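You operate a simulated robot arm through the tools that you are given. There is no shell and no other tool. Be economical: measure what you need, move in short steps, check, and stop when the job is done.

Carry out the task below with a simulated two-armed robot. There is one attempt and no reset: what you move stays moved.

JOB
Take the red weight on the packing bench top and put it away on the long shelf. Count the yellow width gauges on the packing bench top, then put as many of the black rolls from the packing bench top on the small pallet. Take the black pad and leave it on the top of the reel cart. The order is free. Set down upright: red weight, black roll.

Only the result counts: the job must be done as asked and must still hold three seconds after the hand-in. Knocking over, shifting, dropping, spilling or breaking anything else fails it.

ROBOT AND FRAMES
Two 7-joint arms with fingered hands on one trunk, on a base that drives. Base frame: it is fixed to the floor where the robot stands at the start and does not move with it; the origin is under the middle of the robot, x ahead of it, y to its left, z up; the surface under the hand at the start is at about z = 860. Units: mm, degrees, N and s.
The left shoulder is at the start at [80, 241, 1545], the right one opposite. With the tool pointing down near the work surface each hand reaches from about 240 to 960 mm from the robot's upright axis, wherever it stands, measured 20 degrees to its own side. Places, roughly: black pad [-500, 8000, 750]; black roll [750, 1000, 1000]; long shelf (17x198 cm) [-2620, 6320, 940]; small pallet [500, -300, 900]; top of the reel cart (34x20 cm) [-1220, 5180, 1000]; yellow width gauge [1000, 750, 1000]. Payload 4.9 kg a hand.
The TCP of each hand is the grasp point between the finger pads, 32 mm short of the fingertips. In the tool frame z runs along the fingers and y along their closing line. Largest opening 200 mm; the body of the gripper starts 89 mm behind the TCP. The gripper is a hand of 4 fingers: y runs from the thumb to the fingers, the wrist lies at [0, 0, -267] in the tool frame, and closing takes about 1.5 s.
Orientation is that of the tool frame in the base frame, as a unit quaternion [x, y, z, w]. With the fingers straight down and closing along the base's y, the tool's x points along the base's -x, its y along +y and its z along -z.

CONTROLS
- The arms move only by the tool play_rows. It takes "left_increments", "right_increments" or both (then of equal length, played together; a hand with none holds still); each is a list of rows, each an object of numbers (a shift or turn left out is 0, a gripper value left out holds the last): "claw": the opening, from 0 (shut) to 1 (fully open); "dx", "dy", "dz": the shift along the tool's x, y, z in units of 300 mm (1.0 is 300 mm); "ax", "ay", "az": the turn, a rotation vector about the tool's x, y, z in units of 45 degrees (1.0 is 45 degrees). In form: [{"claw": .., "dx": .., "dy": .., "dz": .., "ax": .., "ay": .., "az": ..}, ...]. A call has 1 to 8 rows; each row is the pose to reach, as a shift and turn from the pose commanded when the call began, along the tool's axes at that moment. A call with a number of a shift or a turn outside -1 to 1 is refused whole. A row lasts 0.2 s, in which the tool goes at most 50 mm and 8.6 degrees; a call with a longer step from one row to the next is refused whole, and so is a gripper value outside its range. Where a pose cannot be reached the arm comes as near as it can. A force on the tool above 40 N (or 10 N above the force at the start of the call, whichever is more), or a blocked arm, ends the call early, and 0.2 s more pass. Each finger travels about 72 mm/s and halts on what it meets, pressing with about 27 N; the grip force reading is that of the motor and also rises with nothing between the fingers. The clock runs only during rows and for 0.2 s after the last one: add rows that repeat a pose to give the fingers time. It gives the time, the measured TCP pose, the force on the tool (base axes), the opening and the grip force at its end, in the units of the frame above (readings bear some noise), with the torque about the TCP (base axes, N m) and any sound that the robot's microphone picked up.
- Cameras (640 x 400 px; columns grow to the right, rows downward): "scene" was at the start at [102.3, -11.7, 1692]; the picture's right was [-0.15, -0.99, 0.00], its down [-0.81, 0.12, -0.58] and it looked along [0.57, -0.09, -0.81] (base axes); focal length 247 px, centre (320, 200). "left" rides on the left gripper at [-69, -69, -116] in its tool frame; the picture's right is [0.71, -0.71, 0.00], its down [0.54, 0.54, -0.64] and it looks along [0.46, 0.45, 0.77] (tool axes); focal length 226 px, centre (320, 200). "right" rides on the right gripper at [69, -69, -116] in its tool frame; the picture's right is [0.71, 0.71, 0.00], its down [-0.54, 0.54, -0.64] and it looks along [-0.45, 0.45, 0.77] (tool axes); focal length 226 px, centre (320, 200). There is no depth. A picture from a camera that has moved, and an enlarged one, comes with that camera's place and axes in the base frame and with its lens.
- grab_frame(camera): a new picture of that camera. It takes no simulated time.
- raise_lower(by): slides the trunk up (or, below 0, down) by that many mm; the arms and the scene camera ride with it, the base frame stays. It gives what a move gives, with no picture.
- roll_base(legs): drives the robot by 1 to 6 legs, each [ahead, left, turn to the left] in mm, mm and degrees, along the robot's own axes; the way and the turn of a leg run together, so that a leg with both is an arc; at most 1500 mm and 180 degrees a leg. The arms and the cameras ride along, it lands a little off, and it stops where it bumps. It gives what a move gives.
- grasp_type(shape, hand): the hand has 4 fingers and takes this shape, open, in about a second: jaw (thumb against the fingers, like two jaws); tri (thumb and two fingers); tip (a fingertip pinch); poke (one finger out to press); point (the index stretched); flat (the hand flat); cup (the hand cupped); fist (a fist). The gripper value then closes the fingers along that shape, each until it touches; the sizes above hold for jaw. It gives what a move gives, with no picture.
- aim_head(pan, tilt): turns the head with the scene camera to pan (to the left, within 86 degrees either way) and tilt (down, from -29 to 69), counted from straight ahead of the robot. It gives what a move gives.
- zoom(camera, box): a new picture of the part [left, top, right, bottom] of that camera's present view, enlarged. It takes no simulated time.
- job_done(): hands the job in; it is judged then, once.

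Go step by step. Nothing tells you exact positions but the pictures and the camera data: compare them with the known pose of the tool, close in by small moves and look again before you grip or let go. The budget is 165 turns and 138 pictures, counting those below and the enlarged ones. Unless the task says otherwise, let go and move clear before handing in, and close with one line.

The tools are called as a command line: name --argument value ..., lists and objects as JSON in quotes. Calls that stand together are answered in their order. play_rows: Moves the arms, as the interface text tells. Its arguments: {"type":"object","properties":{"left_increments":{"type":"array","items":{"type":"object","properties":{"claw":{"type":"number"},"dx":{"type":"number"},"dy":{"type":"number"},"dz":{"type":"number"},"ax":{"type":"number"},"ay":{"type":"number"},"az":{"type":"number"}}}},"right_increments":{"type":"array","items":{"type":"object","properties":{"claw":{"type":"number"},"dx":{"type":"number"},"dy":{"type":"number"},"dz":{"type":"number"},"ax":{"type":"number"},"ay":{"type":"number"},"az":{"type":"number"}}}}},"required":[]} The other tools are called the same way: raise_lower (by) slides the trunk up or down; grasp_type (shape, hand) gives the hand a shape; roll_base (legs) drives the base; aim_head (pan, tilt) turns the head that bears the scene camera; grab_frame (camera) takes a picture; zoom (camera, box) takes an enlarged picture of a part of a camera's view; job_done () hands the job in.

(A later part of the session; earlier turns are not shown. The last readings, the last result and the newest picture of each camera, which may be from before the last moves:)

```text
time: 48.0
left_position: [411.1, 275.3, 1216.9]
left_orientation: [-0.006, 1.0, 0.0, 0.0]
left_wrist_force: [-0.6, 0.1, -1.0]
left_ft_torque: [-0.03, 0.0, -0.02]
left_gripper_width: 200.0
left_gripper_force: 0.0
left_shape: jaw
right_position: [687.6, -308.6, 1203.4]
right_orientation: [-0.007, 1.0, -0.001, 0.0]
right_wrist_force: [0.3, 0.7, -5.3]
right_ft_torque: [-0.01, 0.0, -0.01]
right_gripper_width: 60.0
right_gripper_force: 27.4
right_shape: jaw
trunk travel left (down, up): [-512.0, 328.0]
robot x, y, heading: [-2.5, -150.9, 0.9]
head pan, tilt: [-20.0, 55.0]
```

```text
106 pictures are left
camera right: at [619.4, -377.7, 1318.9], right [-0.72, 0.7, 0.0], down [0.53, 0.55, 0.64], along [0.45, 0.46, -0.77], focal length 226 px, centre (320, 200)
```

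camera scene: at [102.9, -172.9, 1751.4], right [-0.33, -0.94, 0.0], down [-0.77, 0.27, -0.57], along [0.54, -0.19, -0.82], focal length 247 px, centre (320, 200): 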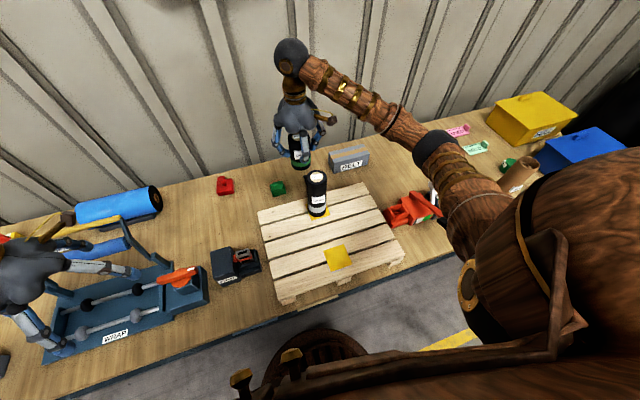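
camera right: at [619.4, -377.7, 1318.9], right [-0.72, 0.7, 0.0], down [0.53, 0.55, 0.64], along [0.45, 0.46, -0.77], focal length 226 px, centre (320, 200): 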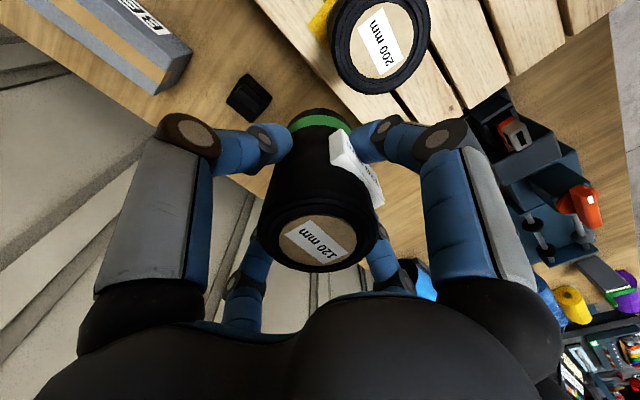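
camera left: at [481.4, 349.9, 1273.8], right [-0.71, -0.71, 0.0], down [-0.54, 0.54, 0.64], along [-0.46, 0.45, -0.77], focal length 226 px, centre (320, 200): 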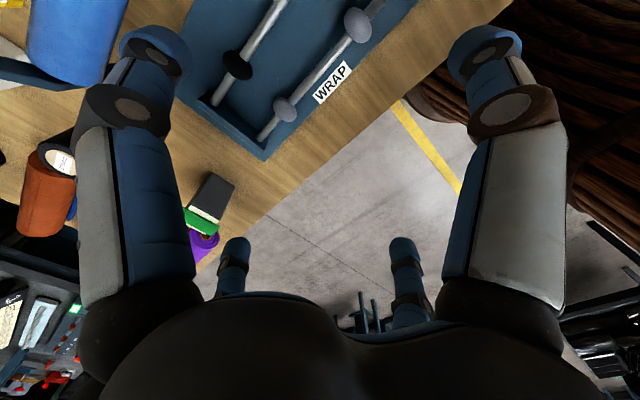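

The first call was refused, but the drive went without contact and the placed roll still stands. I lift the hand well above it before going back over the near mark.

play_rows --right_increments '[{"dz": -0.15}, {"dz": -0.3}, {"dz": -0.45}]'

play_rows --right_increments '[{"dx": 0.15, "dy": -0.01}, {"dx": 0.3, "dy": -0.02}, {"dx": 0.45, "dy": -0.03}, {"dx": 0.6, "dy": -0.04}, {"dx": 0.75, "dy": -0.05}, {"dx": 0.9, "dy": -0.055}, {"dx": 0.98, "dy": -0.055}]'

grab_frame --camera "scene"

grab_frame --camera "right"

```text
time: 48.8
left_position: [410.3, 273.6, 1218.4]
left_orientation: [-0.006, 1.0, 0.0, 0.0]
left_wrist_force: [0.2, -0.5, 0.0]
left_ft_torque: [0.0, 0.0, -0.01]
left_gripper_width: 199.6
left_gripper_force: 0.1
left_shape: jaw
right_position: [689.8, -310.0, 1336.1]
right_orientation: [-0.007, 1.0, 0.0, -0.001]
right_wrist_force: [0.1, 0.6, -4.5]
right_ft_torque: [0.01, -0.01, 0.03]
right_gripper_width: 59.7
right_gripper_force: 27.2
right_shape: jaw
trunk travel left (down, up): [-512.0, 328.0]
robot x, y, heading: [-1.4, -150.4, 0.9]
head pan, tilt: [-20.0, 55.0]
```

```text
time: 50.4
left_position: [409.5, 274.2, 1218.4]
left_orientation: [-0.006, 1.0, -0.001, 0.0]
left_wrist_force: [-0.6, 0.7, -0.6]
left_ft_torque: [0.01, -0.04, 0.0]
left_gripper_width: 200.0
left_gripper_force: 0.1
left_shape: jaw
right_position: [393.9, -326.3, 1337.5]
right_orientation: [-0.006, 1.0, 0.0, 0.001]
right_wrist_force: [-0.4, -0.1, -4.4]
right_ft_torque: [0.02, 0.01, 0.0]
right_gripper_width: 59.7
right_gripper_force: 27.1
right_shape: jaw
trunk travel left (down, up): [-512.0, 328.0]
robot x, y, heading: [3.3, -150.8, 0.5]
head pan, tilt: [-20.0, 55.0]
```

```text
105 pictures are left
camera scene: at [102.2, -174.8, 1751.5], right [-0.33, -0.94, 0.0], down [-0.77, 0.27, -0.57], along [0.54, -0.19, -0.82], focal length 247 px, centre (320, 200)
```

scene: 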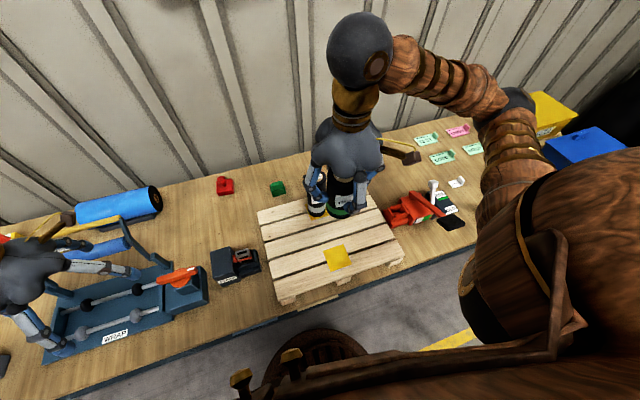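

```text
104 pictures are left
camera right: at [325.2, -397.5, 1453.6], right [-0.72, 0.7, 0.0], down [0.53, 0.55, 0.64], along [0.45, 0.46, -0.77], focal length 226 px, centre (320, 200)
```

right: 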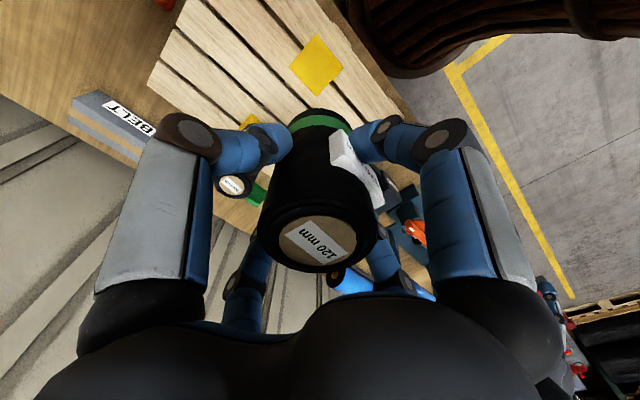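

Mark B is below; I shift slightly and descend to just above it.

play_rows --right_increments '[{"dy": -0.03, "dz": 0.15}, {"dy": -0.03, "dz": 0.3}, {"dy": -0.03, "dz": 0.45}, {"dy": -0.03, "dz": 0.6}, {"dy": -0.03, "dz": 0.75}, {"dy": -0.03, "dz": 0.88}, {"dy": -0.03, "dz": 0.97}]'

zoom --camera "scene" --box '[230, 120, 430, 310]'

grab_frame --camera "right"

```text
time: 52.0
left_position: [409.8, 273.1, 1218.4]
left_orientation: [-0.006, 1.0, 0.0, 0.0]
left_wrist_force: [0.6, -0.2, 0.6]
left_ft_torque: [0.04, 0.0, -0.03]
left_gripper_width: 199.9
left_gripper_force: 0.0
left_shape: jaw
right_position: [394.4, -339.0, 1047.3]
right_orientation: [-0.007, 1.0, 0.001, 0.001]
right_wrist_force: [-0.2, -0.3, -4.8]
right_ft_torque: [0.01, -0.01, 0.05]
right_gripper_width: 59.6
right_gripper_force: 26.9
right_shape: jaw
right hand out of reach, approached as far as the arm can: row 1, 2, 3, 4
trunk travel left (down, up): [-512.0, 328.0]
robot x, y, heading: [4.0, -151.7, 0.8]
head pan, tilt: [-20.0, 55.0]
```

```text
2.11 times, centred on (330, 215) of scene
camera zoom: at [102.8, -175.4, 1751.5], right [-0.33, -0.94, 0.0], down [-0.77, 0.27, -0.57], along [0.54, -0.19, -0.82], focal length 520 px, centre (299, 168)
```

zoom: 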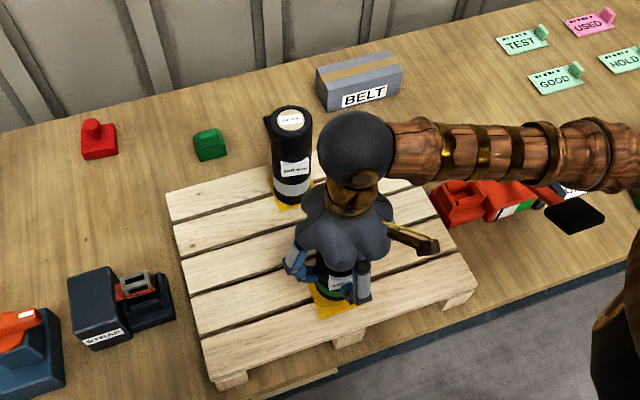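

```text
102 pictures are left
camera right: at [325.1, -409.3, 1163.8], right [-0.72, 0.7, 0.0], down [0.53, 0.55, 0.64], along [0.45, 0.46, -0.77], focal length 226 px, centre (320, 200)
```

right: 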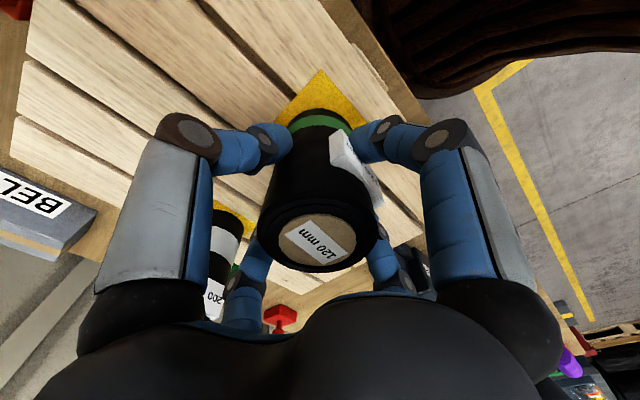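

It is over the mark. I lower slowly to contact.

play_rows --right_increments '[{"dz": 0.03}, {"dz": 0.05}, {"dz": 0.065}, {"dz": 0.08}, {"dz": 0.09}, {"dz": 0.1}, {"dz": 0.11}]'

```text
time: 53.6
left_position: [409.6, 274.2, 1219.2]
left_orientation: [-0.006, 1.0, 0.0, 0.0]
left_wrist_force: [-0.1, -0.2, -0.2]
left_ft_torque: [0.01, 0.0, 0.01]
left_gripper_width: 199.7
left_gripper_force: 0.1
left_shape: jaw
right_position: [394.1, -339.3, 1014.8]
right_orientation: [-0.008, 1.0, 0.0, 0.0]
right_wrist_force: [0.5, -0.6, 5.7]
right_ft_torque: [-0.08, -0.07, -0.01]
right_gripper_width: 59.7
right_gripper_force: 26.6
right_shape: jaw
trunk travel left (down, up): [-512.0, 328.0]
robot x, y, heading: [5.0, -149.9, 0.8]
head pan, tilt: [-20.0, 55.0]
```

Contact. I release and rise.

play_rows --right_increments '[{"claw": 0.4}, {"claw": 0.6}, {"claw": 0.6}, {"claw": 0.6}, {"claw": 0.6}]'

play_rows --right_increments '[{"dz": -0.12}, {"dz": -0.27}, {"dz": -0.42}, {"dz": -0.57}, {"dz": -0.72}, {"dz": -0.85}]'

grab_frame --camera "right"

```text
time: 54.8
left_position: [409.2, 272.6, 1218.1]
left_orientation: [-0.007, 1.0, -0.001, 0.0]
left_wrist_force: [0.4, 0.2, 0.5]
left_ft_torque: [-0.02, -0.02, -0.03]
left_gripper_width: 199.9
left_gripper_force: 0.1
left_shape: jaw
right_position: [393.9, -338.4, 1013.5]
right_orientation: [-0.007, 1.0, 0.0, 0.0]
right_wrist_force: [-0.4, 0.4, 0.1]
right_ft_torque: [-0.03, 0.01, -0.04]
right_gripper_width: 119.4
right_gripper_force: 0.1
right_shape: jaw
trunk travel left (down, up): [-512.0, 328.0]
robot x, y, heading: [0.6, -146.9, 0.5]
head pan, tilt: [-20.0, 55.0]
```

```text
time: 56.2
left_position: [408.3, 273.0, 1218.8]
left_orientation: [-0.006, 1.0, 0.0, 0.0]
left_wrist_force: [1.2, 0.5, -0.4]
left_ft_torque: [0.01, 0.0, -0.02]
left_gripper_width: 200.0
left_gripper_force: 0.0
left_shape: jaw
right_position: [405.9, -336.3, 1270.4]
right_orientation: [-0.007, 1.0, 0.0, -0.003]
right_wrist_force: [-0.5, 0.2, 0.2]
right_ft_torque: [0.01, -0.01, 0.02]
right_gripper_width: 119.3
right_gripper_force: 0.1
right_shape: jaw
right hand out of reach, approached as far as the arm can: row 4, 5, 6
trunk travel left (down, up): [-512.0, 328.0]
robot x, y, heading: [4.1, -149.6, 0.4]
head pan, tilt: [-20.0, 55.0]
```

```text
101 pictures are left
camera right: at [337.1, -407.2, 1386.4], right [-0.72, 0.7, 0.0], down [0.54, 0.55, 0.64], along [0.44, 0.46, -0.77], focal length 226 px, centre (320, 200)
```

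right: 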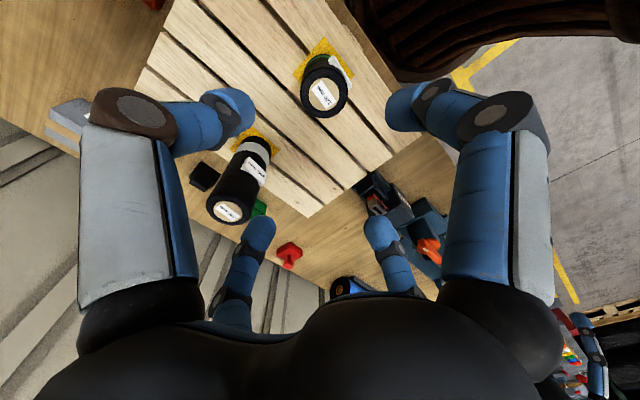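

Both rolls stand on the pallet. I check the right end of the bench for missed gauges and look at the red weight.

zoom --camera "scene" --box '[190, 140, 310, 220]'

aim_head --pan -35 --tilt 40

grab_frame --camera "scene"

```text
5.00 times, centred on (250, 180) of scene
camera zoom: at [101.6, -174.4, 1751.4], right [-0.33, -0.94, 0.0], down [-0.77, 0.27, -0.57], along [0.54, -0.19, -0.82], focal length 1236 px, centre (670, 300)
```

zoom: 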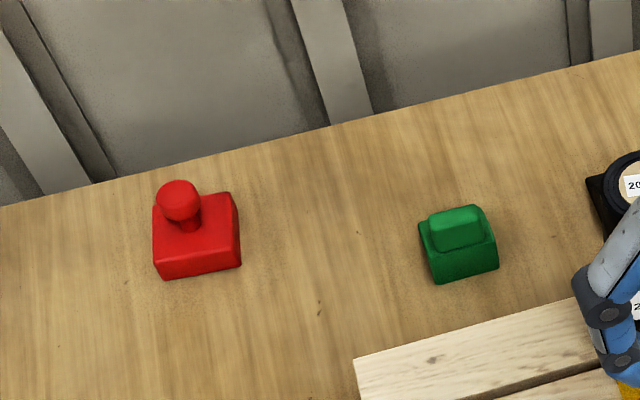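

```text
time: 57.0
left_position: [410.7, 273.5, 1217.3]
left_orientation: [-0.006, 1.0, 0.0, 0.001]
left_wrist_force: [-0.1, 0.2, 0.3]
left_ft_torque: [0.03, 0.03, 0.01]
left_gripper_width: 199.8
left_gripper_force: 0.1
left_shape: jaw
right_position: [407.2, -338.0, 1269.0]
right_orientation: [-0.007, 1.0, 0.0, -0.002]
right_wrist_force: [0.3, 0.6, 0.4]
right_ft_torque: [-0.01, 0.01, 0.0]
right_gripper_width: 119.7
right_gripper_force: 0.1
right_shape: jaw
trunk travel left (down, up): [-512.0, 328.0]
robot x, y, heading: [3.8, -152.7, 0.5]
head pan, tilt: [-35.0, 40.0]
```

```text
99 pictures are left
camera scene: at [104.6, -198.8, 1772.1], right [-0.56, -0.83, 0.0], down [-0.53, 0.36, -0.77], along [0.63, -0.43, -0.64], focal length 247 px, centre (320, 200)
```

scene: 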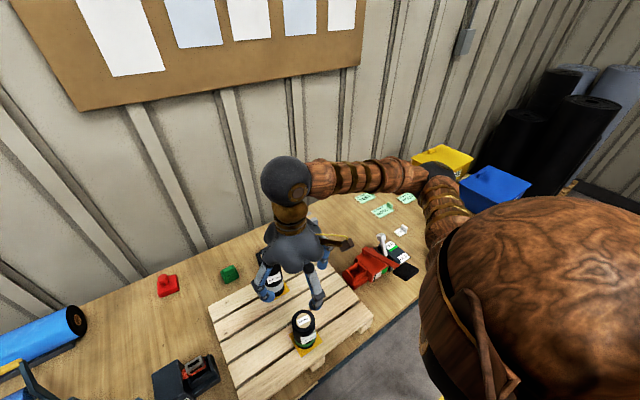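

The green and red weights are clear. For certainty I make one sideways look at the right end of the bench and come back.

roll_base --legs '[[0, -550, 0]]'

aim_head --pan -10 --tilt 50

grab_frame --camera "scene"

grab_frame --camera "right"

roll_base --legs '[[0, 550, 0]]'

```text
time: 60.1
left_position: [416.8, -280.5, 1217.6]
left_orientation: [-0.005, 1.0, 0.0, 0.001]
left_wrist_force: [-0.5, 0.3, 0.2]
left_ft_torque: [0.0, -0.01, -0.03]
left_gripper_width: 200.2
left_gripper_force: 0.0
left_shape: jaw
right_position: [411.4, -890.4, 1269.1]
right_orientation: [-0.006, 1.0, -0.001, -0.002]
right_wrist_force: [-0.9, -0.4, 0.5]
right_ft_torque: [-0.03, 0.01, 0.0]
right_gripper_width: 119.8
right_gripper_force: 0.1
right_shape: jaw
trunk travel left (down, up): [-512.0, 328.0]
robot x, y, heading: [8.3, -702.3, 0.4]
head pan, tilt: [-35.0, 40.0]
```

```text
time: 61.0
left_position: [417.7, -281.2, 1217.2]
left_orientation: [-0.005, 1.0, 0.0, 0.0]
left_wrist_force: [0.0, -0.8, -0.5]
left_ft_torque: [-0.03, -0.01, 0.03]
left_gripper_width: 199.9
left_gripper_force: 0.0
left_shape: jaw
right_position: [412.5, -892.7, 1269.5]
right_orientation: [-0.006, 1.0, 0.0, -0.002]
right_wrist_force: [-0.6, -0.3, 0.3]
right_ft_torque: [0.02, -0.03, -0.01]
right_gripper_width: 119.6
right_gripper_force: 0.1
right_shape: jaw
trunk travel left (down, up): [-512.0, 328.0]
robot x, y, heading: [10.8, -706.3, 0.2]
head pan, tilt: [-10.0, 50.0]
```

```text
98 pictures are left
camera scene: at [116.2, -717.6, 1758.0], right [-0.17, -0.99, 0.0], down [-0.76, 0.13, -0.64], along [0.63, -0.11, -0.77], focal length 247 px, centre (320, 200)
```

scene: 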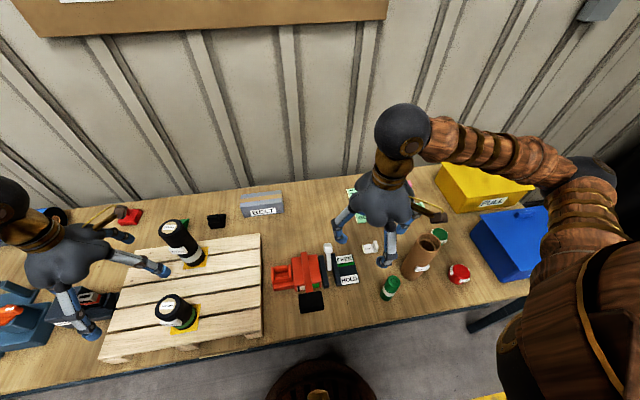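

```text
97 pictures are left
camera right: at [343.1, -962.1, 1385.6], right [-0.71, 0.7, 0.0], down [0.54, 0.55, 0.64], along [0.45, 0.46, -0.77], focal length 226 px, centre (320, 200)
```

right: 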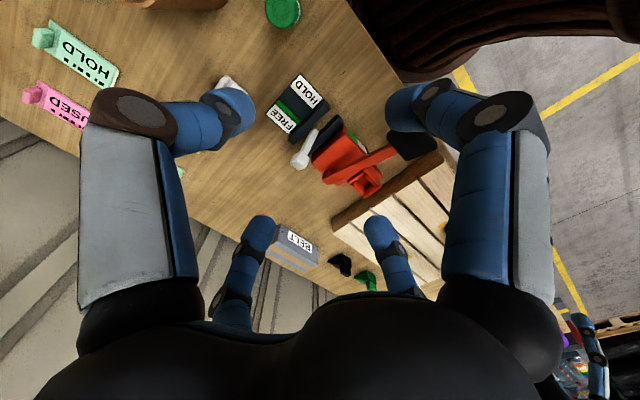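

```text
time: 64.2
left_position: [415.0, 264.4, 1218.2]
left_orientation: [-0.004, 1.0, 0.0, 0.0]
left_wrist_force: [-0.6, 0.1, -0.7]
left_ft_torque: [0.03, 0.02, -0.01]
left_gripper_width: 200.0
left_gripper_force: 0.1
left_shape: jaw
right_position: [407.6, -347.0, 1269.5]
right_orientation: [-0.003, 1.0, 0.0, -0.001]
right_wrist_force: [-0.6, -0.6, 0.1]
right_ft_torque: [0.01, -0.02, 0.01]
right_gripper_width: 119.6
right_gripper_force: 0.0
right_shape: jaw
trunk travel left (down, up): [-512.0, 328.0]
robot x, y, heading: [2.6, -160.2, -0.1]
head pan, tilt: [-10.0, 50.0]
```

No gauges at the right end, so the count is two and the rolls are done. Now the left hand goes for the red weight near (875, 0).

play_rows --left_increments '[{"dx": -0.12, "dy": -0.08, "claw": 0.6}, {"dx": -0.24, "dy": -0.16}, {"dx": -0.36, "dy": -0.24}, {"dx": -0.48, "dy": -0.32}, {"dx": -0.6, "dy": -0.4}, {"dx": -0.72, "dy": -0.48}, {"dx": -0.84, "dy": -0.56}, {"dx": -0.95, "dy": -0.64}]'

play_rows --left_increments '[{"dx": -0.12, "dy": -0.08}, {"dx": -0.24, "dy": -0.16}, {"dx": -0.36, "dy": -0.24}, {"dx": -0.46, "dy": -0.24}]'

grab_frame --camera "left"

```text
time: 66.0
left_position: [537.7, 206.3, 1173.4]
left_orientation: [-0.004, 1.0, 0.0, 0.0]
left_wrist_force: [0.6, 0.1, 0.5]
left_ft_torque: [0.0, -0.03, -0.01]
left_gripper_width: 120.6
left_gripper_force: 0.0
left_shape: jaw
left hand out of reach, approached as far as the arm can: row 3, 4, 5, 6, 7, 8
right_position: [406.7, -346.9, 1269.6]
right_orientation: [-0.004, 1.0, 0.0, -0.002]
right_wrist_force: [-0.5, -0.1, -1.1]
right_ft_torque: [0.03, 0.02, -0.02]
right_gripper_width: 119.5
right_gripper_force: 0.0
right_shape: jaw
trunk travel left (down, up): [-512.0, 328.0]
robot x, y, heading: [8.9, -157.7, 0.3]
head pan, tilt: [-10.0, 50.0]
```

```text
time: 67.0
left_position: [552.1, 214.5, 1154.3]
left_orientation: [-0.003, 1.0, -0.001, 0.001]
left_wrist_force: [-0.4, 0.8, -0.5]
left_ft_torque: [-0.03, 0.0, -0.02]
left_gripper_width: 120.5
left_gripper_force: 0.1
left_shape: jaw
left hand out of reach, approached as far as the arm can: row 1, 2, 3, 4
right_position: [407.6, -344.2, 1269.1]
right_orientation: [-0.004, 1.0, 0.0, -0.003]
right_wrist_force: [0.1, 0.0, 0.8]
right_ft_torque: [0.01, 0.0, -0.01]
right_gripper_width: 119.6
right_gripper_force: 0.1
right_shape: jaw
trunk travel left (down, up): [-512.0, 328.0]
robot x, y, heading: [6.3, -156.6, 0.2]
head pan, tilt: [-10.0, 50.0]
```

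```text
96 pictures are left
camera left: at [621.5, 146.8, 1269.8], right [-0.7, -0.71, 0.0], down [-0.55, 0.54, 0.64], along [-0.46, 0.45, -0.77], focal length 226 px, centre (320, 200)
```

left: 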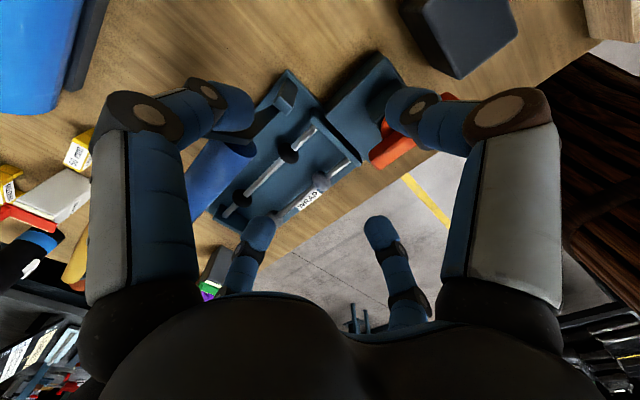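

The left arm gets stuck in that direction, so I'll use the right hand for the weight. I bring the left hand back up and back.

play_rows --left_increments '[{"dz": -0.05, "dx": 0.05}, {"dz": -0.12, "dx": 0.12}, {"dz": -0.2, "dx": 0.2}, {"dz": -0.2, "dx": 0.32}, {"dz": -0.2, "dx": 0.44}]'

```text
time: 68.2
left_position: [414.6, 215.9, 1210.8]
left_orientation: [-0.003, 1.0, 0.0, 0.001]
left_wrist_force: [-1.0, -0.6, 0.9]
left_ft_torque: [0.0, 0.01, 0.01]
left_gripper_width: 120.5
left_gripper_force: 0.1
left_shape: jaw
right_position: [404.5, -344.7, 1270.0]
right_orientation: [-0.004, 1.0, -0.001, -0.001]
right_wrist_force: [-0.7, -0.8, 0.2]
right_ft_torque: [0.0, 0.0, -0.01]
right_gripper_width: 119.7
right_gripper_force: 0.0
right_shape: jaw
trunk travel left (down, up): [-512.0, 328.0]
robot x, y, heading: [5.0, -156.5, 0.5]
head pan, tilt: [-10.0, 50.0]
```

Left hand is back. I drive left so the right hand faces the weight.

roll_base --legs '[[0, 340, 0]]'

play_rows --right_increments '[{"dx": -0.16}, {"dx": -0.32}, {"dx": -0.48}, {"dx": -0.64}, {"dx": -0.8}, {"dx": -0.96}]'

play_rows --right_increments '[{"dx": -0.16, "dy": 0.0}, {"dx": -0.32}, {"dx": -0.45}]'

grab_frame --camera "right"

```text
time: 70.4
left_position: [415.0, 551.1, 1212.3]
left_orientation: [-0.003, 1.0, 0.001, 0.0]
left_wrist_force: [-0.4, -0.4, -1.0]
left_ft_torque: [0.02, -0.01, -0.03]
left_gripper_width: 120.5
left_gripper_force: 0.0
left_shape: jaw
right_position: [405.3, -9.4, 1269.0]
right_orientation: [-0.004, 1.0, 0.0, -0.002]
right_wrist_force: [0.1, -1.2, 0.0]
right_ft_torque: [0.02, -0.01, 0.03]
right_gripper_width: 119.5
right_gripper_force: 0.1
right_shape: jaw
trunk travel left (down, up): [-512.0, 328.0]
robot x, y, heading: [4.8, 183.5, 0.5]
head pan, tilt: [-10.0, 50.0]
```

```text
time: 71.8
left_position: [415.7, 553.4, 1209.4]
left_orientation: [-0.004, 1.0, 0.0, -0.001]
left_wrist_force: [-0.3, -0.4, 0.1]
left_ft_torque: [-0.02, 0.04, 0.02]
left_gripper_width: 120.4
left_gripper_force: 0.0
left_shape: jaw
right_position: [694.7, -4.5, 1267.0]
right_orientation: [-0.005, 1.0, -0.001, -0.002]
right_wrist_force: [-0.1, 0.5, 0.6]
right_ft_torque: [-0.01, 0.02, -0.02]
right_gripper_width: 119.7
right_gripper_force: 0.0
right_shape: jaw
trunk travel left (down, up): [-512.0, 328.0]
robot x, y, heading: [3.0, 181.1, 0.5]
head pan, tilt: [-10.0, 50.0]
```

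```text
time: 72.6
left_position: [412.8, 554.5, 1210.7]
left_orientation: [-0.004, 1.0, -0.001, -0.001]
left_wrist_force: [-0.5, 0.0, -0.5]
left_ft_torque: [0.0, 0.03, -0.03]
left_gripper_width: 120.4
left_gripper_force: 0.1
left_shape: jaw
right_position: [829.3, -3.3, 1265.2]
right_orientation: [-0.005, 1.0, -0.001, -0.002]
right_wrist_force: [-0.6, 0.0, 0.3]
right_ft_torque: [0.03, 0.01, 0.02]
right_gripper_width: 119.5
right_gripper_force: 0.0
right_shape: jaw
trunk travel left (down, up): [-512.0, 328.0]
robot x, y, heading: [6.3, 184.2, 0.5]
head pan, tilt: [-10.0, 50.0]
```

```text
95 pictures are left
camera right: at [759.7, -72.7, 1382.7], right [-0.71, 0.7, 0.0], down [0.54, 0.55, 0.64], along [0.45, 0.46, -0.77], focal length 226 px, centre (320, 200)
```

right: 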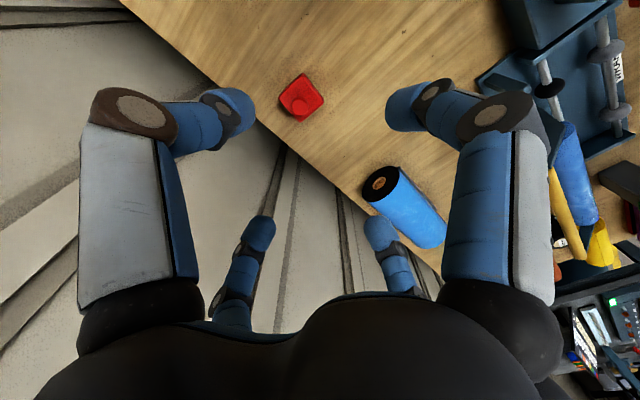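

zoom --camera "right" --box '[250, 50, 350, 150]'

```text
4.00 times, centred on (300, 100) of right
camera zoom: at [759.7, -72.7, 1382.7], right [-0.71, 0.7, 0.0], down [0.54, 0.55, 0.64], along [0.45, 0.46, -0.77], focal length 904 px, centre (400, 600)
```

zoom: 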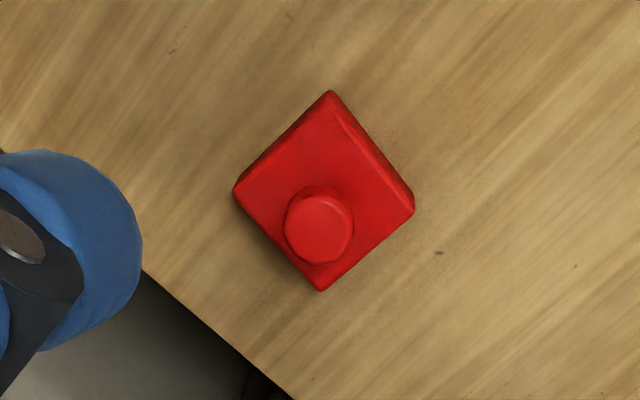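

The weight is a ~68 mm block centred at about (887, 2) with a round knob. I'll grip the knob; first I come down above it.

play_rows --right_increments '[{"dx": -0.1, "dy": 0.01, "dz": 0.1}, {"dx": -0.193, "dy": 0.013, "dz": 0.2}, {"dx": -0.193, "dy": 0.013, "dz": 0.35}, {"dx": -0.193, "dy": 0.013, "dz": 0.5}, {"dx": -0.193, "dy": 0.013, "dz": 0.65}, {"dx": -0.193, "dy": 0.013, "dz": 0.8}, {"dx": -0.193, "dy": 0.013, "dz": 0.9, "claw": 0.45}, {"dx": -0.193, "dy": 0.013, "dz": 0.9}]'

grab_frame --camera "right"

zoom --camera "scene" --box '[300, 100, 460, 240]'

```text
time: 74.4
left_position: [414.4, 553.9, 1210.6]
left_orientation: [-0.003, 1.0, 0.001, 0.001]
left_wrist_force: [-0.2, 1.0, -0.1]
left_ft_torque: [-0.02, 0.04, 0.0]
left_gripper_width: 120.5
left_gripper_force: 0.0
left_shape: jaw
right_position: [884.8, 1.3, 997.2]
right_orientation: [-0.004, 1.0, -0.001, -0.001]
right_wrist_force: [0.0, 1.0, -0.4]
right_ft_torque: [-0.02, 0.02, 0.01]
right_gripper_width: 90.5
right_gripper_force: 0.0
right_shape: jaw
trunk travel left (down, up): [-512.0, 328.0]
robot x, y, heading: [5.0, 180.4, 0.3]
head pan, tilt: [-10.0, 50.0]
```

```text
93 pictures are left
camera right: at [815.9, -68.9, 1114.3], right [-0.71, 0.7, 0.0], down [0.54, 0.55, 0.64], along [0.45, 0.46, -0.77], focal length 226 px, centre (320, 200)
```

right: 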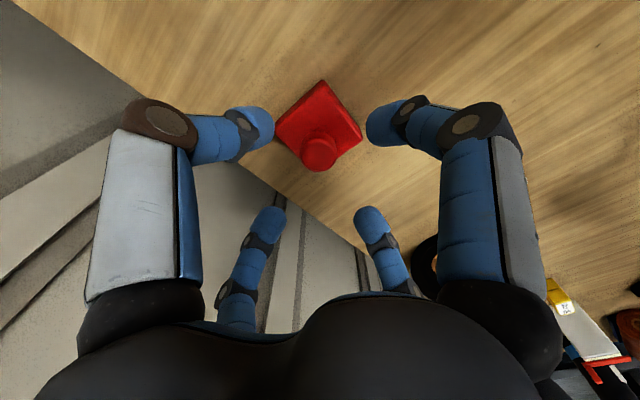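

```text
2.86 times, centred on (380, 170) of scene
camera zoom: at [109.8, 169.2, 1758.0], right [-0.17, -0.99, 0.0], down [-0.76, 0.13, -0.64], along [0.63, -0.11, -0.77], focal length 706 px, centre (149, 286)
```

zoom: 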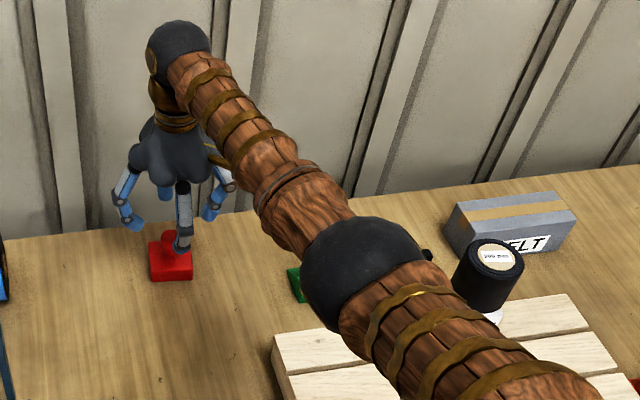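

Aligned on the knob. I descend to just above the block and close.

play_rows --right_increments '[{"dx": -0.006, "dy": 0.006, "dz": 0.08}, {"dx": -0.006, "dy": 0.006, "dz": 0.15}, {"dx": -0.006, "dy": 0.006, "dz": 0.2}, {"dx": -0.006, "dy": 0.006, "dz": 0.23}]'

grab_frame --camera "right"

```text
time: 75.4
left_position: [414.9, 553.4, 1209.3]
left_orientation: [-0.004, 1.0, 0.0, 0.0]
left_wrist_force: [0.4, -0.3, -0.4]
left_ft_torque: [0.01, -0.01, -0.03]
left_gripper_width: 120.6
left_gripper_force: 0.1
left_shape: jaw
right_position: [886.5, 2.3, 928.0]
right_orientation: [-0.004, 1.0, 0.0, -0.003]
right_wrist_force: [-0.4, -0.2, -0.1]
right_ft_torque: [-0.01, 0.01, -0.02]
right_gripper_width: 90.3
right_gripper_force: 0.1
right_shape: jaw
trunk travel left (down, up): [-512.0, 328.0]
robot x, y, heading: [4.6, 184.3, 0.5]
head pan, tilt: [-10.0, 50.0]
```

```text
91 pictures are left
camera right: at [818.1, -67.2, 1044.8], right [-0.71, 0.7, 0.0], down [0.54, 0.55, 0.64], along [0.45, 0.46, -0.77], focal length 226 px, centre (320, 200)
```

right: 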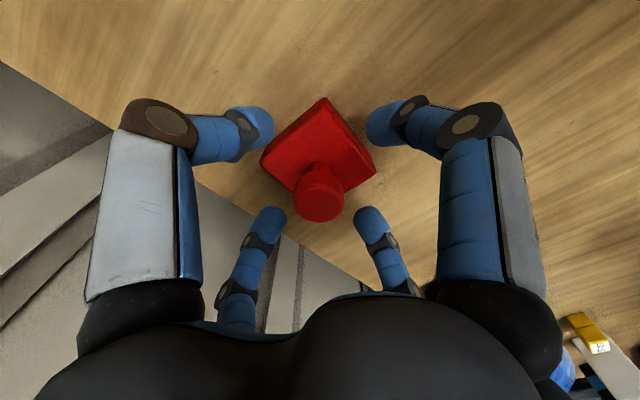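

The knob is right at the grasp point. I close.

play_rows --right_increments '[{"claw": 0.3}, {"claw": 0.1}, {"claw": 0.0}, {"claw": 0.0}, {"claw": 0.0}, {"claw": 0.0}, {"claw": 0.0}]'

play_rows --right_increments '[{"dz": -0.03}, {"dz": -0.08}, {"dz": -0.13}]'

grab_frame --camera "right"

```text
time: 77.0
left_position: [414.6, 553.3, 1210.4]
left_orientation: [-0.003, 1.0, -0.001, 0.001]
left_wrist_force: [0.0, -0.8, 0.3]
left_ft_torque: [-0.01, 0.02, -0.01]
left_gripper_width: 120.4
left_gripper_force: 0.1
left_shape: jaw
right_position: [886.8, 2.2, 927.1]
right_orientation: [-0.004, 1.0, 0.0, -0.003]
right_wrist_force: [-0.4, 2.4, -0.3]
right_ft_torque: [0.38, 0.02, -0.01]
right_gripper_width: 13.5
right_gripper_force: 26.6
right_shape: jaw
trunk travel left (down, up): [-512.0, 328.0]
robot x, y, heading: [4.9, 182.3, 0.5]
head pan, tilt: [-10.0, 50.0]
```

```text
time: 77.8
left_position: [414.6, 553.1, 1209.9]
left_orientation: [-0.004, 1.0, 0.0, -0.001]
left_wrist_force: [-0.1, 0.9, -0.3]
left_ft_torque: [-0.01, 0.0, -0.01]
left_gripper_width: 120.3
left_gripper_force: 0.1
left_shape: jaw
right_position: [887.9, 1.8, 966.3]
right_orientation: [-0.003, 1.0, -0.001, -0.003]
right_wrist_force: [0.1, 0.0, -11.2]
right_ft_torque: [0.07, 0.03, -0.02]
right_gripper_width: 13.4
right_gripper_force: 27.2
right_shape: jaw
trunk travel left (down, up): [-512.0, 328.0]
robot x, y, heading: [3.0, 182.5, 0.1]
head pan, tilt: [-10.0, 50.0]
```

```text
90 pictures are left
camera right: at [818.2, -67.7, 1082.7], right [-0.71, 0.7, 0.0], down [0.54, 0.55, 0.64], along [0.45, 0.46, -0.77], focal length 226 px, centre (320, 200)
```

right: 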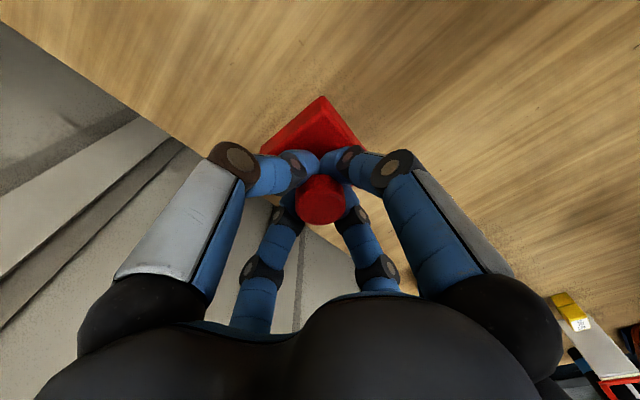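

The weight hangs securely by its knob. I lift it and draw it back toward the robot.

play_rows --right_increments '[{"dz": -0.15}, {"dz": -0.3}, {"dz": -0.45}, {"dz": -0.6}, {"dz": -0.75}, {"dz": -0.85}]'

play_rows --right_increments '[{"dx": 0.15, "dy": 0}, {"dx": 0.3}, {"dx": 0.45}, {"dx": 0.6}, {"dx": 0.75}, {"dx": 0.9}, {"dx": 1.0}]'

roll_base --legs '[[-200, 0, 0]]'

aim_head --pan 80 --tilt 15

grab_frame --camera "scene"

```text
time: 79.2
left_position: [415.6, 552.6, 1210.9]
left_orientation: [-0.004, 1.0, 0.0, -0.001]
left_wrist_force: [0.0, 0.6, 0.1]
left_ft_torque: [0.03, -0.01, 0.02]
left_gripper_width: 120.8
left_gripper_force: 0.1
left_shape: jaw
right_position: [889.3, 1.4, 1220.5]
right_orientation: [-0.004, 1.0, 0.0, -0.003]
right_wrist_force: [-0.4, 0.1, -13.4]
right_ft_torque: [0.01, -0.03, 0.01]
right_gripper_width: 13.5
right_gripper_force: 27.1
right_shape: jaw
trunk travel left (down, up): [-512.0, 328.0]
robot x, y, heading: [4.3, 180.9, 0.4]
head pan, tilt: [-10.0, 50.0]
```

```text
time: 80.8
left_position: [412.7, 552.2, 1209.9]
left_orientation: [-0.004, 1.0, 0.0, 0.0]
left_wrist_force: [-0.5, -0.2, -0.9]
left_ft_torque: [0.01, -0.04, 0.02]
left_gripper_width: 120.5
left_gripper_force: 0.0
left_shape: jaw
right_position: [588.6, 0.8, 1222.7]
right_orientation: [-0.005, 1.0, 0.0, -0.002]
right_wrist_force: [-0.4, 0.6, -11.2]
right_ft_torque: [0.0, -0.02, 0.01]
right_gripper_width: 13.5
right_gripper_force: 26.9
right_shape: jaw
trunk travel left (down, up): [-512.0, 328.0]
robot x, y, heading: [4.7, 183.7, 0.3]
head pan, tilt: [-10.0, 50.0]
```

```text
time: 82.4
left_position: [221.0, 549.9, 1209.1]
left_orientation: [0.001, 1.0, 0.0, -0.002]
left_wrist_force: [0.5, 0.0, 0.0]
left_ft_torque: [0.0, 0.01, 0.03]
left_gripper_width: 120.6
left_gripper_force: 0.0
left_shape: jaw
right_position: [392.2, -4.0, 1219.6]
right_orientation: [-0.001, 1.0, 0.0, -0.005]
right_wrist_force: [0.9, -0.1, -12.1]
right_ft_torque: [0.01, 0.02, 0.0]
right_gripper_width: 13.6
right_gripper_force: 27.4
right_shape: jaw
trunk travel left (down, up): [-512.0, 328.0]
robot x, y, heading: [-196.0, 181.4, -0.3]
head pan, tilt: [-10.0, 50.0]
```

```text
time: 84.1
left_position: [216.4, 549.2, 1210.1]
left_orientation: [0.0, 1.0, 0.0, 0.0]
left_wrist_force: [-0.3, 0.0, -0.1]
left_ft_torque: [0.01, 0.0, 0.02]
left_gripper_width: 120.5
left_gripper_force: 0.0
left_shape: jaw
right_position: [387.8, -4.5, 1220.8]
right_orientation: [0.0, 1.0, 0.0, -0.003]
right_wrist_force: [-0.3, 0.4, -11.4]
right_ft_torque: [0.05, 0.03, 0.03]
right_gripper_width: 13.5
right_gripper_force: 27.2
right_shape: jaw
trunk travel left (down, up): [-512.0, 328.0]
robot x, y, heading: [-196.6, 184.6, 0.1]
head pan, tilt: [80.0, 15.0]
```

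```text
89 pictures are left
camera scene: at [-148.4, 272.3, 1811.7], right [0.98, -0.17, 0.0], down [-0.05, -0.26, -0.97], along [0.17, 0.95, -0.26], focal length 247 px, centre (320, 200)
```

scene: 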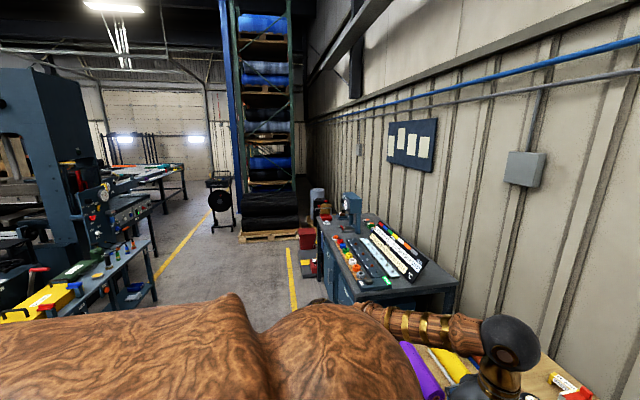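

There is an aisle running along +y. I turn left 90° to look down it.

roll_base --legs '[[-150, 0, 0], [0, 0, 90]]'

aim_head --pan 0 --tilt 12

grab_frame --camera "scene"

aim_head --pan 45 --tilt 15

grab_frame --camera "scene"

```text
time: 89.3
left_position: [-717.3, 592.5, 1209.8]
left_orientation: [0.71, -0.705, 0.001, 0.001]
left_wrist_force: [-0.1, 0.1, 0.1]
left_ft_torque: [-0.01, -0.02, 0.01]
left_gripper_width: 120.4
left_gripper_force: 0.1
left_shape: jaw
right_position: [-164.4, 766.8, 1221.6]
right_orientation: [0.709, -0.705, 0.002, 0.002]
right_wrist_force: [0.5, 0.7, -10.7]
right_ft_torque: [-0.02, 0.05, 0.01]
right_gripper_width: 13.2
right_gripper_force: 27.5
right_shape: jaw
trunk travel left (down, up): [-512.0, 328.0]
robot x, y, heading: [-347.7, 181.6, 90.5]
head pan, tilt: [80.0, 15.0]
```

```text
time: 90.8
left_position: [-717.6, 592.8, 1210.7]
left_orientation: [0.71, -0.705, 0.0, 0.001]
left_wrist_force: [-0.4, 0.3, 0.7]
left_ft_torque: [0.05, -0.02, -0.02]
left_gripper_width: 120.4
left_gripper_force: 0.0
left_shape: jaw
right_position: [-163.8, 766.8, 1221.2]
right_orientation: [0.709, -0.705, 0.002, 0.002]
right_wrist_force: [0.6, 0.1, -10.9]
right_ft_torque: [0.01, 0.03, -0.02]
right_gripper_width: 13.4
right_gripper_force: 27.3
right_shape: jaw
trunk travel left (down, up): [-512.0, 328.0]
robot x, y, heading: [-346.3, 183.3, 90.4]
head pan, tilt: [0.0, 12.0]
```

```text
88 pictures are left
camera scene: at [-347.3, 305.3, 1816.5], right [1.0, 0.01, 0.0], down [0.0, -0.21, -0.98], along [-0.01, 0.98, -0.21], focal length 247 px, centre (320, 200)
```

scene: 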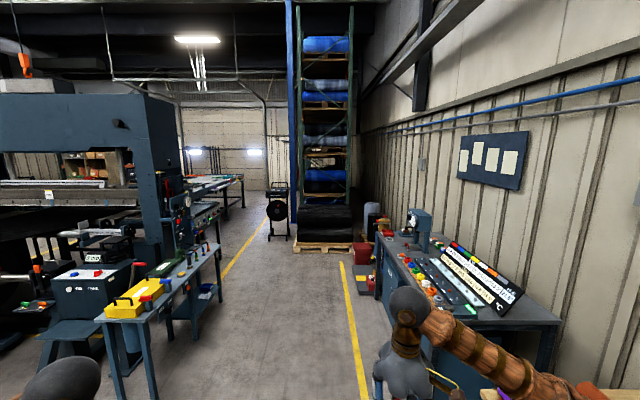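

```text
time: 91.9
left_position: [-717.1, 593.8, 1210.3]
left_orientation: [0.71, -0.704, 0.001, 0.001]
left_wrist_force: [0.3, 0.3, -1.7]
left_ft_torque: [-0.06, -0.03, -0.03]
left_gripper_width: 120.3
left_gripper_force: 0.0
left_shape: jaw
right_position: [-164.5, 766.7, 1222.5]
right_orientation: [0.709, -0.705, 0.002, 0.002]
right_wrist_force: [-0.9, -0.7, -12.4]
right_ft_torque: [0.01, 0.03, -0.02]
right_gripper_width: 13.2
right_gripper_force: 26.4
right_shape: jaw
trunk travel left (down, up): [-512.0, 328.0]
robot x, y, heading: [-348.7, 181.2, 90.1]
head pan, tilt: [45.0, 15.0]
```

```text
87 pictures are left
camera scene: at [-413.0, 277.8, 1811.6], right [0.7, 0.71, 0.0], down [0.18, -0.18, -0.97], along [-0.69, 0.68, -0.26], focal length 247 px, centre (320, 200)
```

scene: 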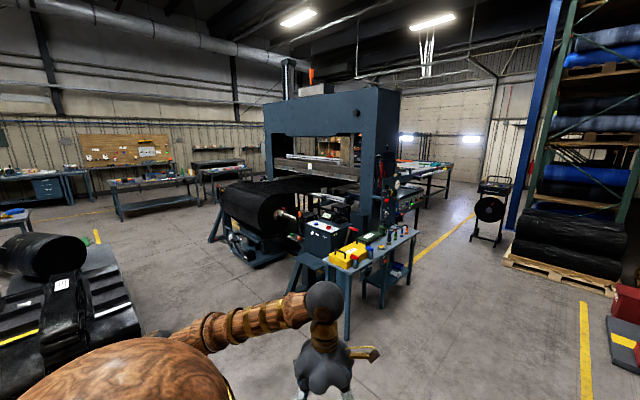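

The reel cart is visible ahead at about (−1150, 5100). I zoom in to see what lies beyond.

aim_head --pan 12 --tilt 12

zoom --camera "scene" --box '[220, 130, 420, 255]'

```text
time: 92.9
left_position: [-716.9, 593.1, 1210.9]
left_orientation: [0.71, -0.704, 0.001, 0.0]
left_wrist_force: [1.1, -0.5, 0.4]
left_ft_torque: [-0.01, 0.0, -0.03]
left_gripper_width: 120.4
left_gripper_force: 0.1
left_shape: jaw
right_position: [-164.1, 766.9, 1221.3]
right_orientation: [0.71, -0.704, 0.002, 0.002]
right_wrist_force: [0.4, -0.1, -11.3]
right_ft_torque: [-0.01, 0.05, 0.02]
right_gripper_width: 13.5
right_gripper_force: 27.6
right_shape: jaw
trunk travel left (down, up): [-512.0, 328.0]
robot x, y, heading: [-345.6, 184.9, 90.3]
head pan, tilt: [12.0, 12.0]
```

```text
3.20 times, centred on (320, 192) of scene
camera zoom: at [-366.6, 303.1, 1816.5], right [0.98, 0.21, 0.0], down [0.04, -0.2, -0.98], along [-0.21, 0.96, -0.21], focal length 791 px, centre (320, 224)
```

zoom: 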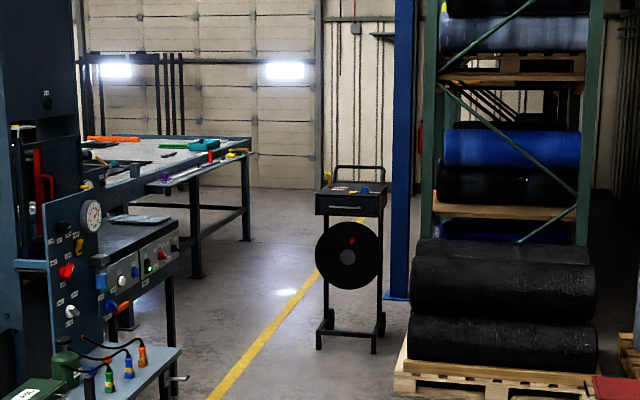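

The long shelf appears as the narrow ledge along the table at left; the way is clear along the aisle. I drive up it.

roll_base --legs '[[1450, 250, 0], [1450, 0, 0]]'

grab_frame --camera "scene"

```text
time: 107.0
left_position: [-988.9, 3500.8, 1211.4]
left_orientation: [0.709, -0.705, 0.0, 0.0]
left_wrist_force: [0.3, -1.3, 0.2]
left_ft_torque: [-0.01, -0.01, 0.02]
left_gripper_width: 120.6
left_gripper_force: 0.0
left_shape: jaw
right_position: [-436.9, 3674.9, 1222.9]
right_orientation: [0.709, -0.705, 0.002, 0.002]
right_wrist_force: [0.1, -0.3, -10.8]
right_ft_torque: [-0.03, 0.0, -0.03]
right_gripper_width: 13.4
right_gripper_force: 27.7
right_shape: jaw
trunk travel left (down, up): [-512.0, 328.0]
robot x, y, heading: [-615.5, 3088.3, 90.3]
head pan, tilt: [12.0, 12.0]
```

```text
85 pictures are left
camera scene: at [-639.6, 3211.3, 1816.6], right [0.98, 0.21, 0.0], down [0.04, -0.2, -0.98], along [-0.21, 0.96, -0.21], focal length 247 px, centre (320, 200)
```

scene: 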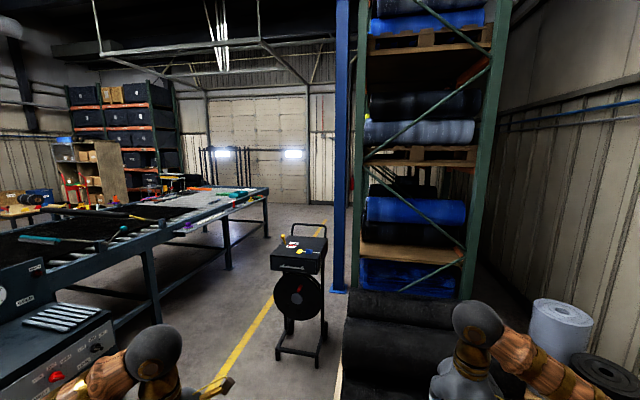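

I look left-down to judge the clearance to the press console.

aim_head --pan 45 --tilt 30

grab_frame --camera "scene"

```text
time: 108.0
left_position: [-989.9, 3502.3, 1210.7]
left_orientation: [0.709, -0.705, 0.001, 0.001]
left_wrist_force: [-0.3, 0.0, 1.0]
left_ft_torque: [0.02, -0.01, 0.01]
left_gripper_width: 120.6
left_gripper_force: 0.0
left_shape: jaw
right_position: [-437.1, 3675.1, 1221.5]
right_orientation: [0.709, -0.705, 0.002, 0.002]
right_wrist_force: [0.2, 0.1, -12.2]
right_ft_torque: [0.0, 0.06, 0.06]
right_gripper_width: 13.4
right_gripper_force: 26.7
right_shape: jaw
trunk travel left (down, up): [-512.0, 328.0]
robot x, y, heading: [-619.7, 3089.2, 90.0]
head pan, tilt: [45.0, 30.0]
```

```text
84 pictures are left
camera scene: at [-684.0, 3184.5, 1787.5], right [0.7, 0.71, 0.0], down [0.35, -0.35, -0.87], along [-0.62, 0.61, -0.5], focal length 247 px, centre (320, 200)
```

scene: 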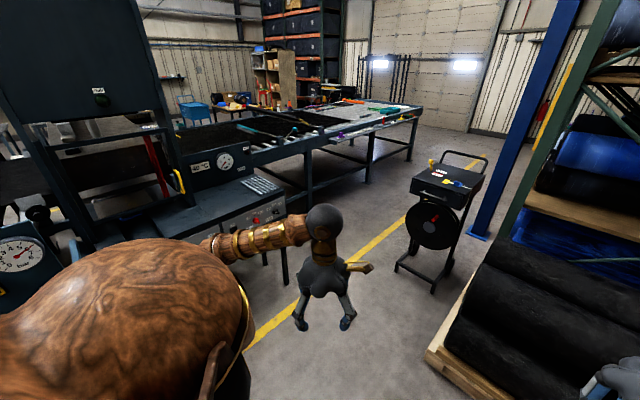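

The path between console and cart is clear if I stay right first. I drive in three legs.

roll_base --legs '[[900, 850, 0], [700, 450, 0], [600, 0, 0]]'

grab_frame --camera "scene"

aim_head --pan 0 --tilt 30

grab_frame --camera "scene"

```text
time: 121.3
left_position: [-2287.7, 5687.8, 1209.6]
left_orientation: [-0.706, 0.708, 0.0, 0.0]
left_wrist_force: [1.1, 0.3, 1.3]
left_ft_torque: [0.04, -0.01, 0.04]
left_gripper_width: 120.6
left_gripper_force: 0.1
left_shape: jaw
right_position: [-1733.8, 5856.3, 1222.6]
right_orientation: [-0.706, 0.708, -0.002, -0.003]
right_wrist_force: [0.9, 0.6, -10.9]
right_ft_torque: [0.0, 0.04, 0.02]
right_gripper_width: 13.3
right_gripper_force: 26.5
right_shape: jaw
trunk travel left (down, up): [-512.0, 328.0]
robot x, y, heading: [-1920.3, 5274.4, 89.7]
head pan, tilt: [45.0, 30.0]
```

```text
83 pictures are left
camera scene: at [-1985.5, 5367.1, 1787.6], right [0.71, 0.7, 0.0], down [0.35, -0.35, -0.87], along [-0.61, 0.61, -0.5], focal length 247 px, centre (320, 200)
```

scene: 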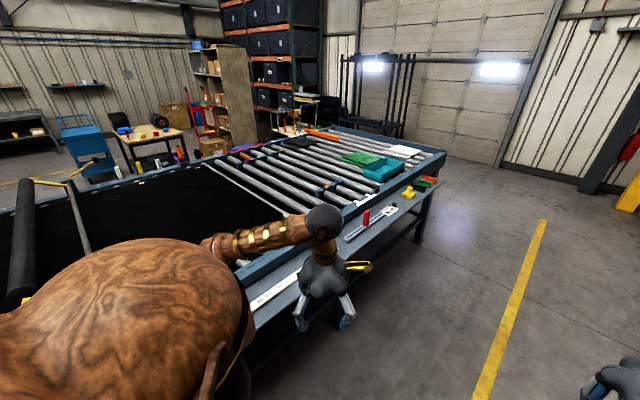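

```text
time: 122.4
left_position: [-2290.0, 5689.3, 1210.0]
left_orientation: [-0.706, 0.708, 0.001, 0.0]
left_wrist_force: [-0.2, -0.8, -1.3]
left_ft_torque: [-0.01, -0.04, 0.0]
left_gripper_width: 120.8
left_gripper_force: 0.1
left_shape: jaw
right_position: [-1733.2, 5856.9, 1222.6]
right_orientation: [-0.706, 0.708, -0.002, -0.002]
right_wrist_force: [0.2, -0.2, -11.2]
right_ft_torque: [-0.03, 0.02, 0.0]
right_gripper_width: 13.2
right_gripper_force: 26.4
right_shape: jaw
trunk travel left (down, up): [-512.0, 328.0]
robot x, y, heading: [-1922.8, 5273.6, 89.8]
head pan, tilt: [0.0, 30.0]
```

```text
82 pictures are left
camera scene: at [-1921.5, 5394.4, 1787.4], right [1.0, 0.0, 0.0], down [0.0, -0.5, -0.87], along [0.0, 0.87, -0.5], focal length 247 px, centre (320, 200)
```

scene: 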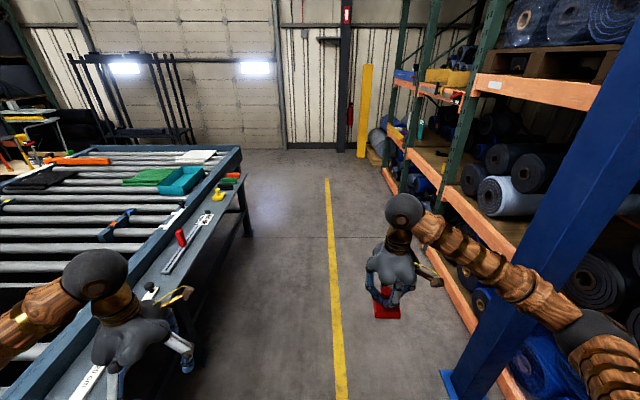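

The ledge is beside me; I zoom on it to choose a free spot.

zoom --camera "scene" --box '[60, 140, 280, 400]'

```text
1.54 times, centred on (170, 270) of scene
camera zoom: at [-1921.5, 5394.4, 1787.4], right [1.0, 0.0, 0.0], down [0.0, -0.5, -0.87], along [0.0, 0.87, -0.5], focal length 380 px, centre (551, 92)
```

zoom: 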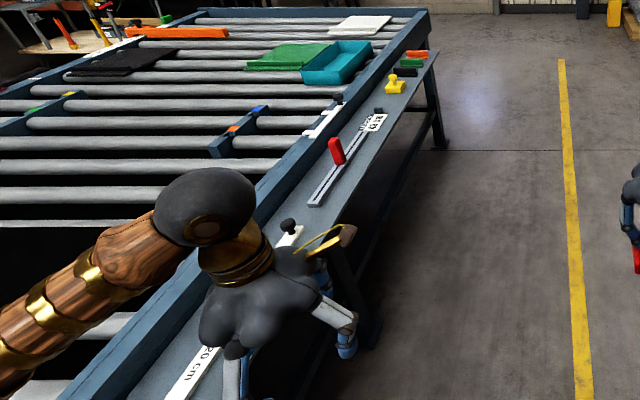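

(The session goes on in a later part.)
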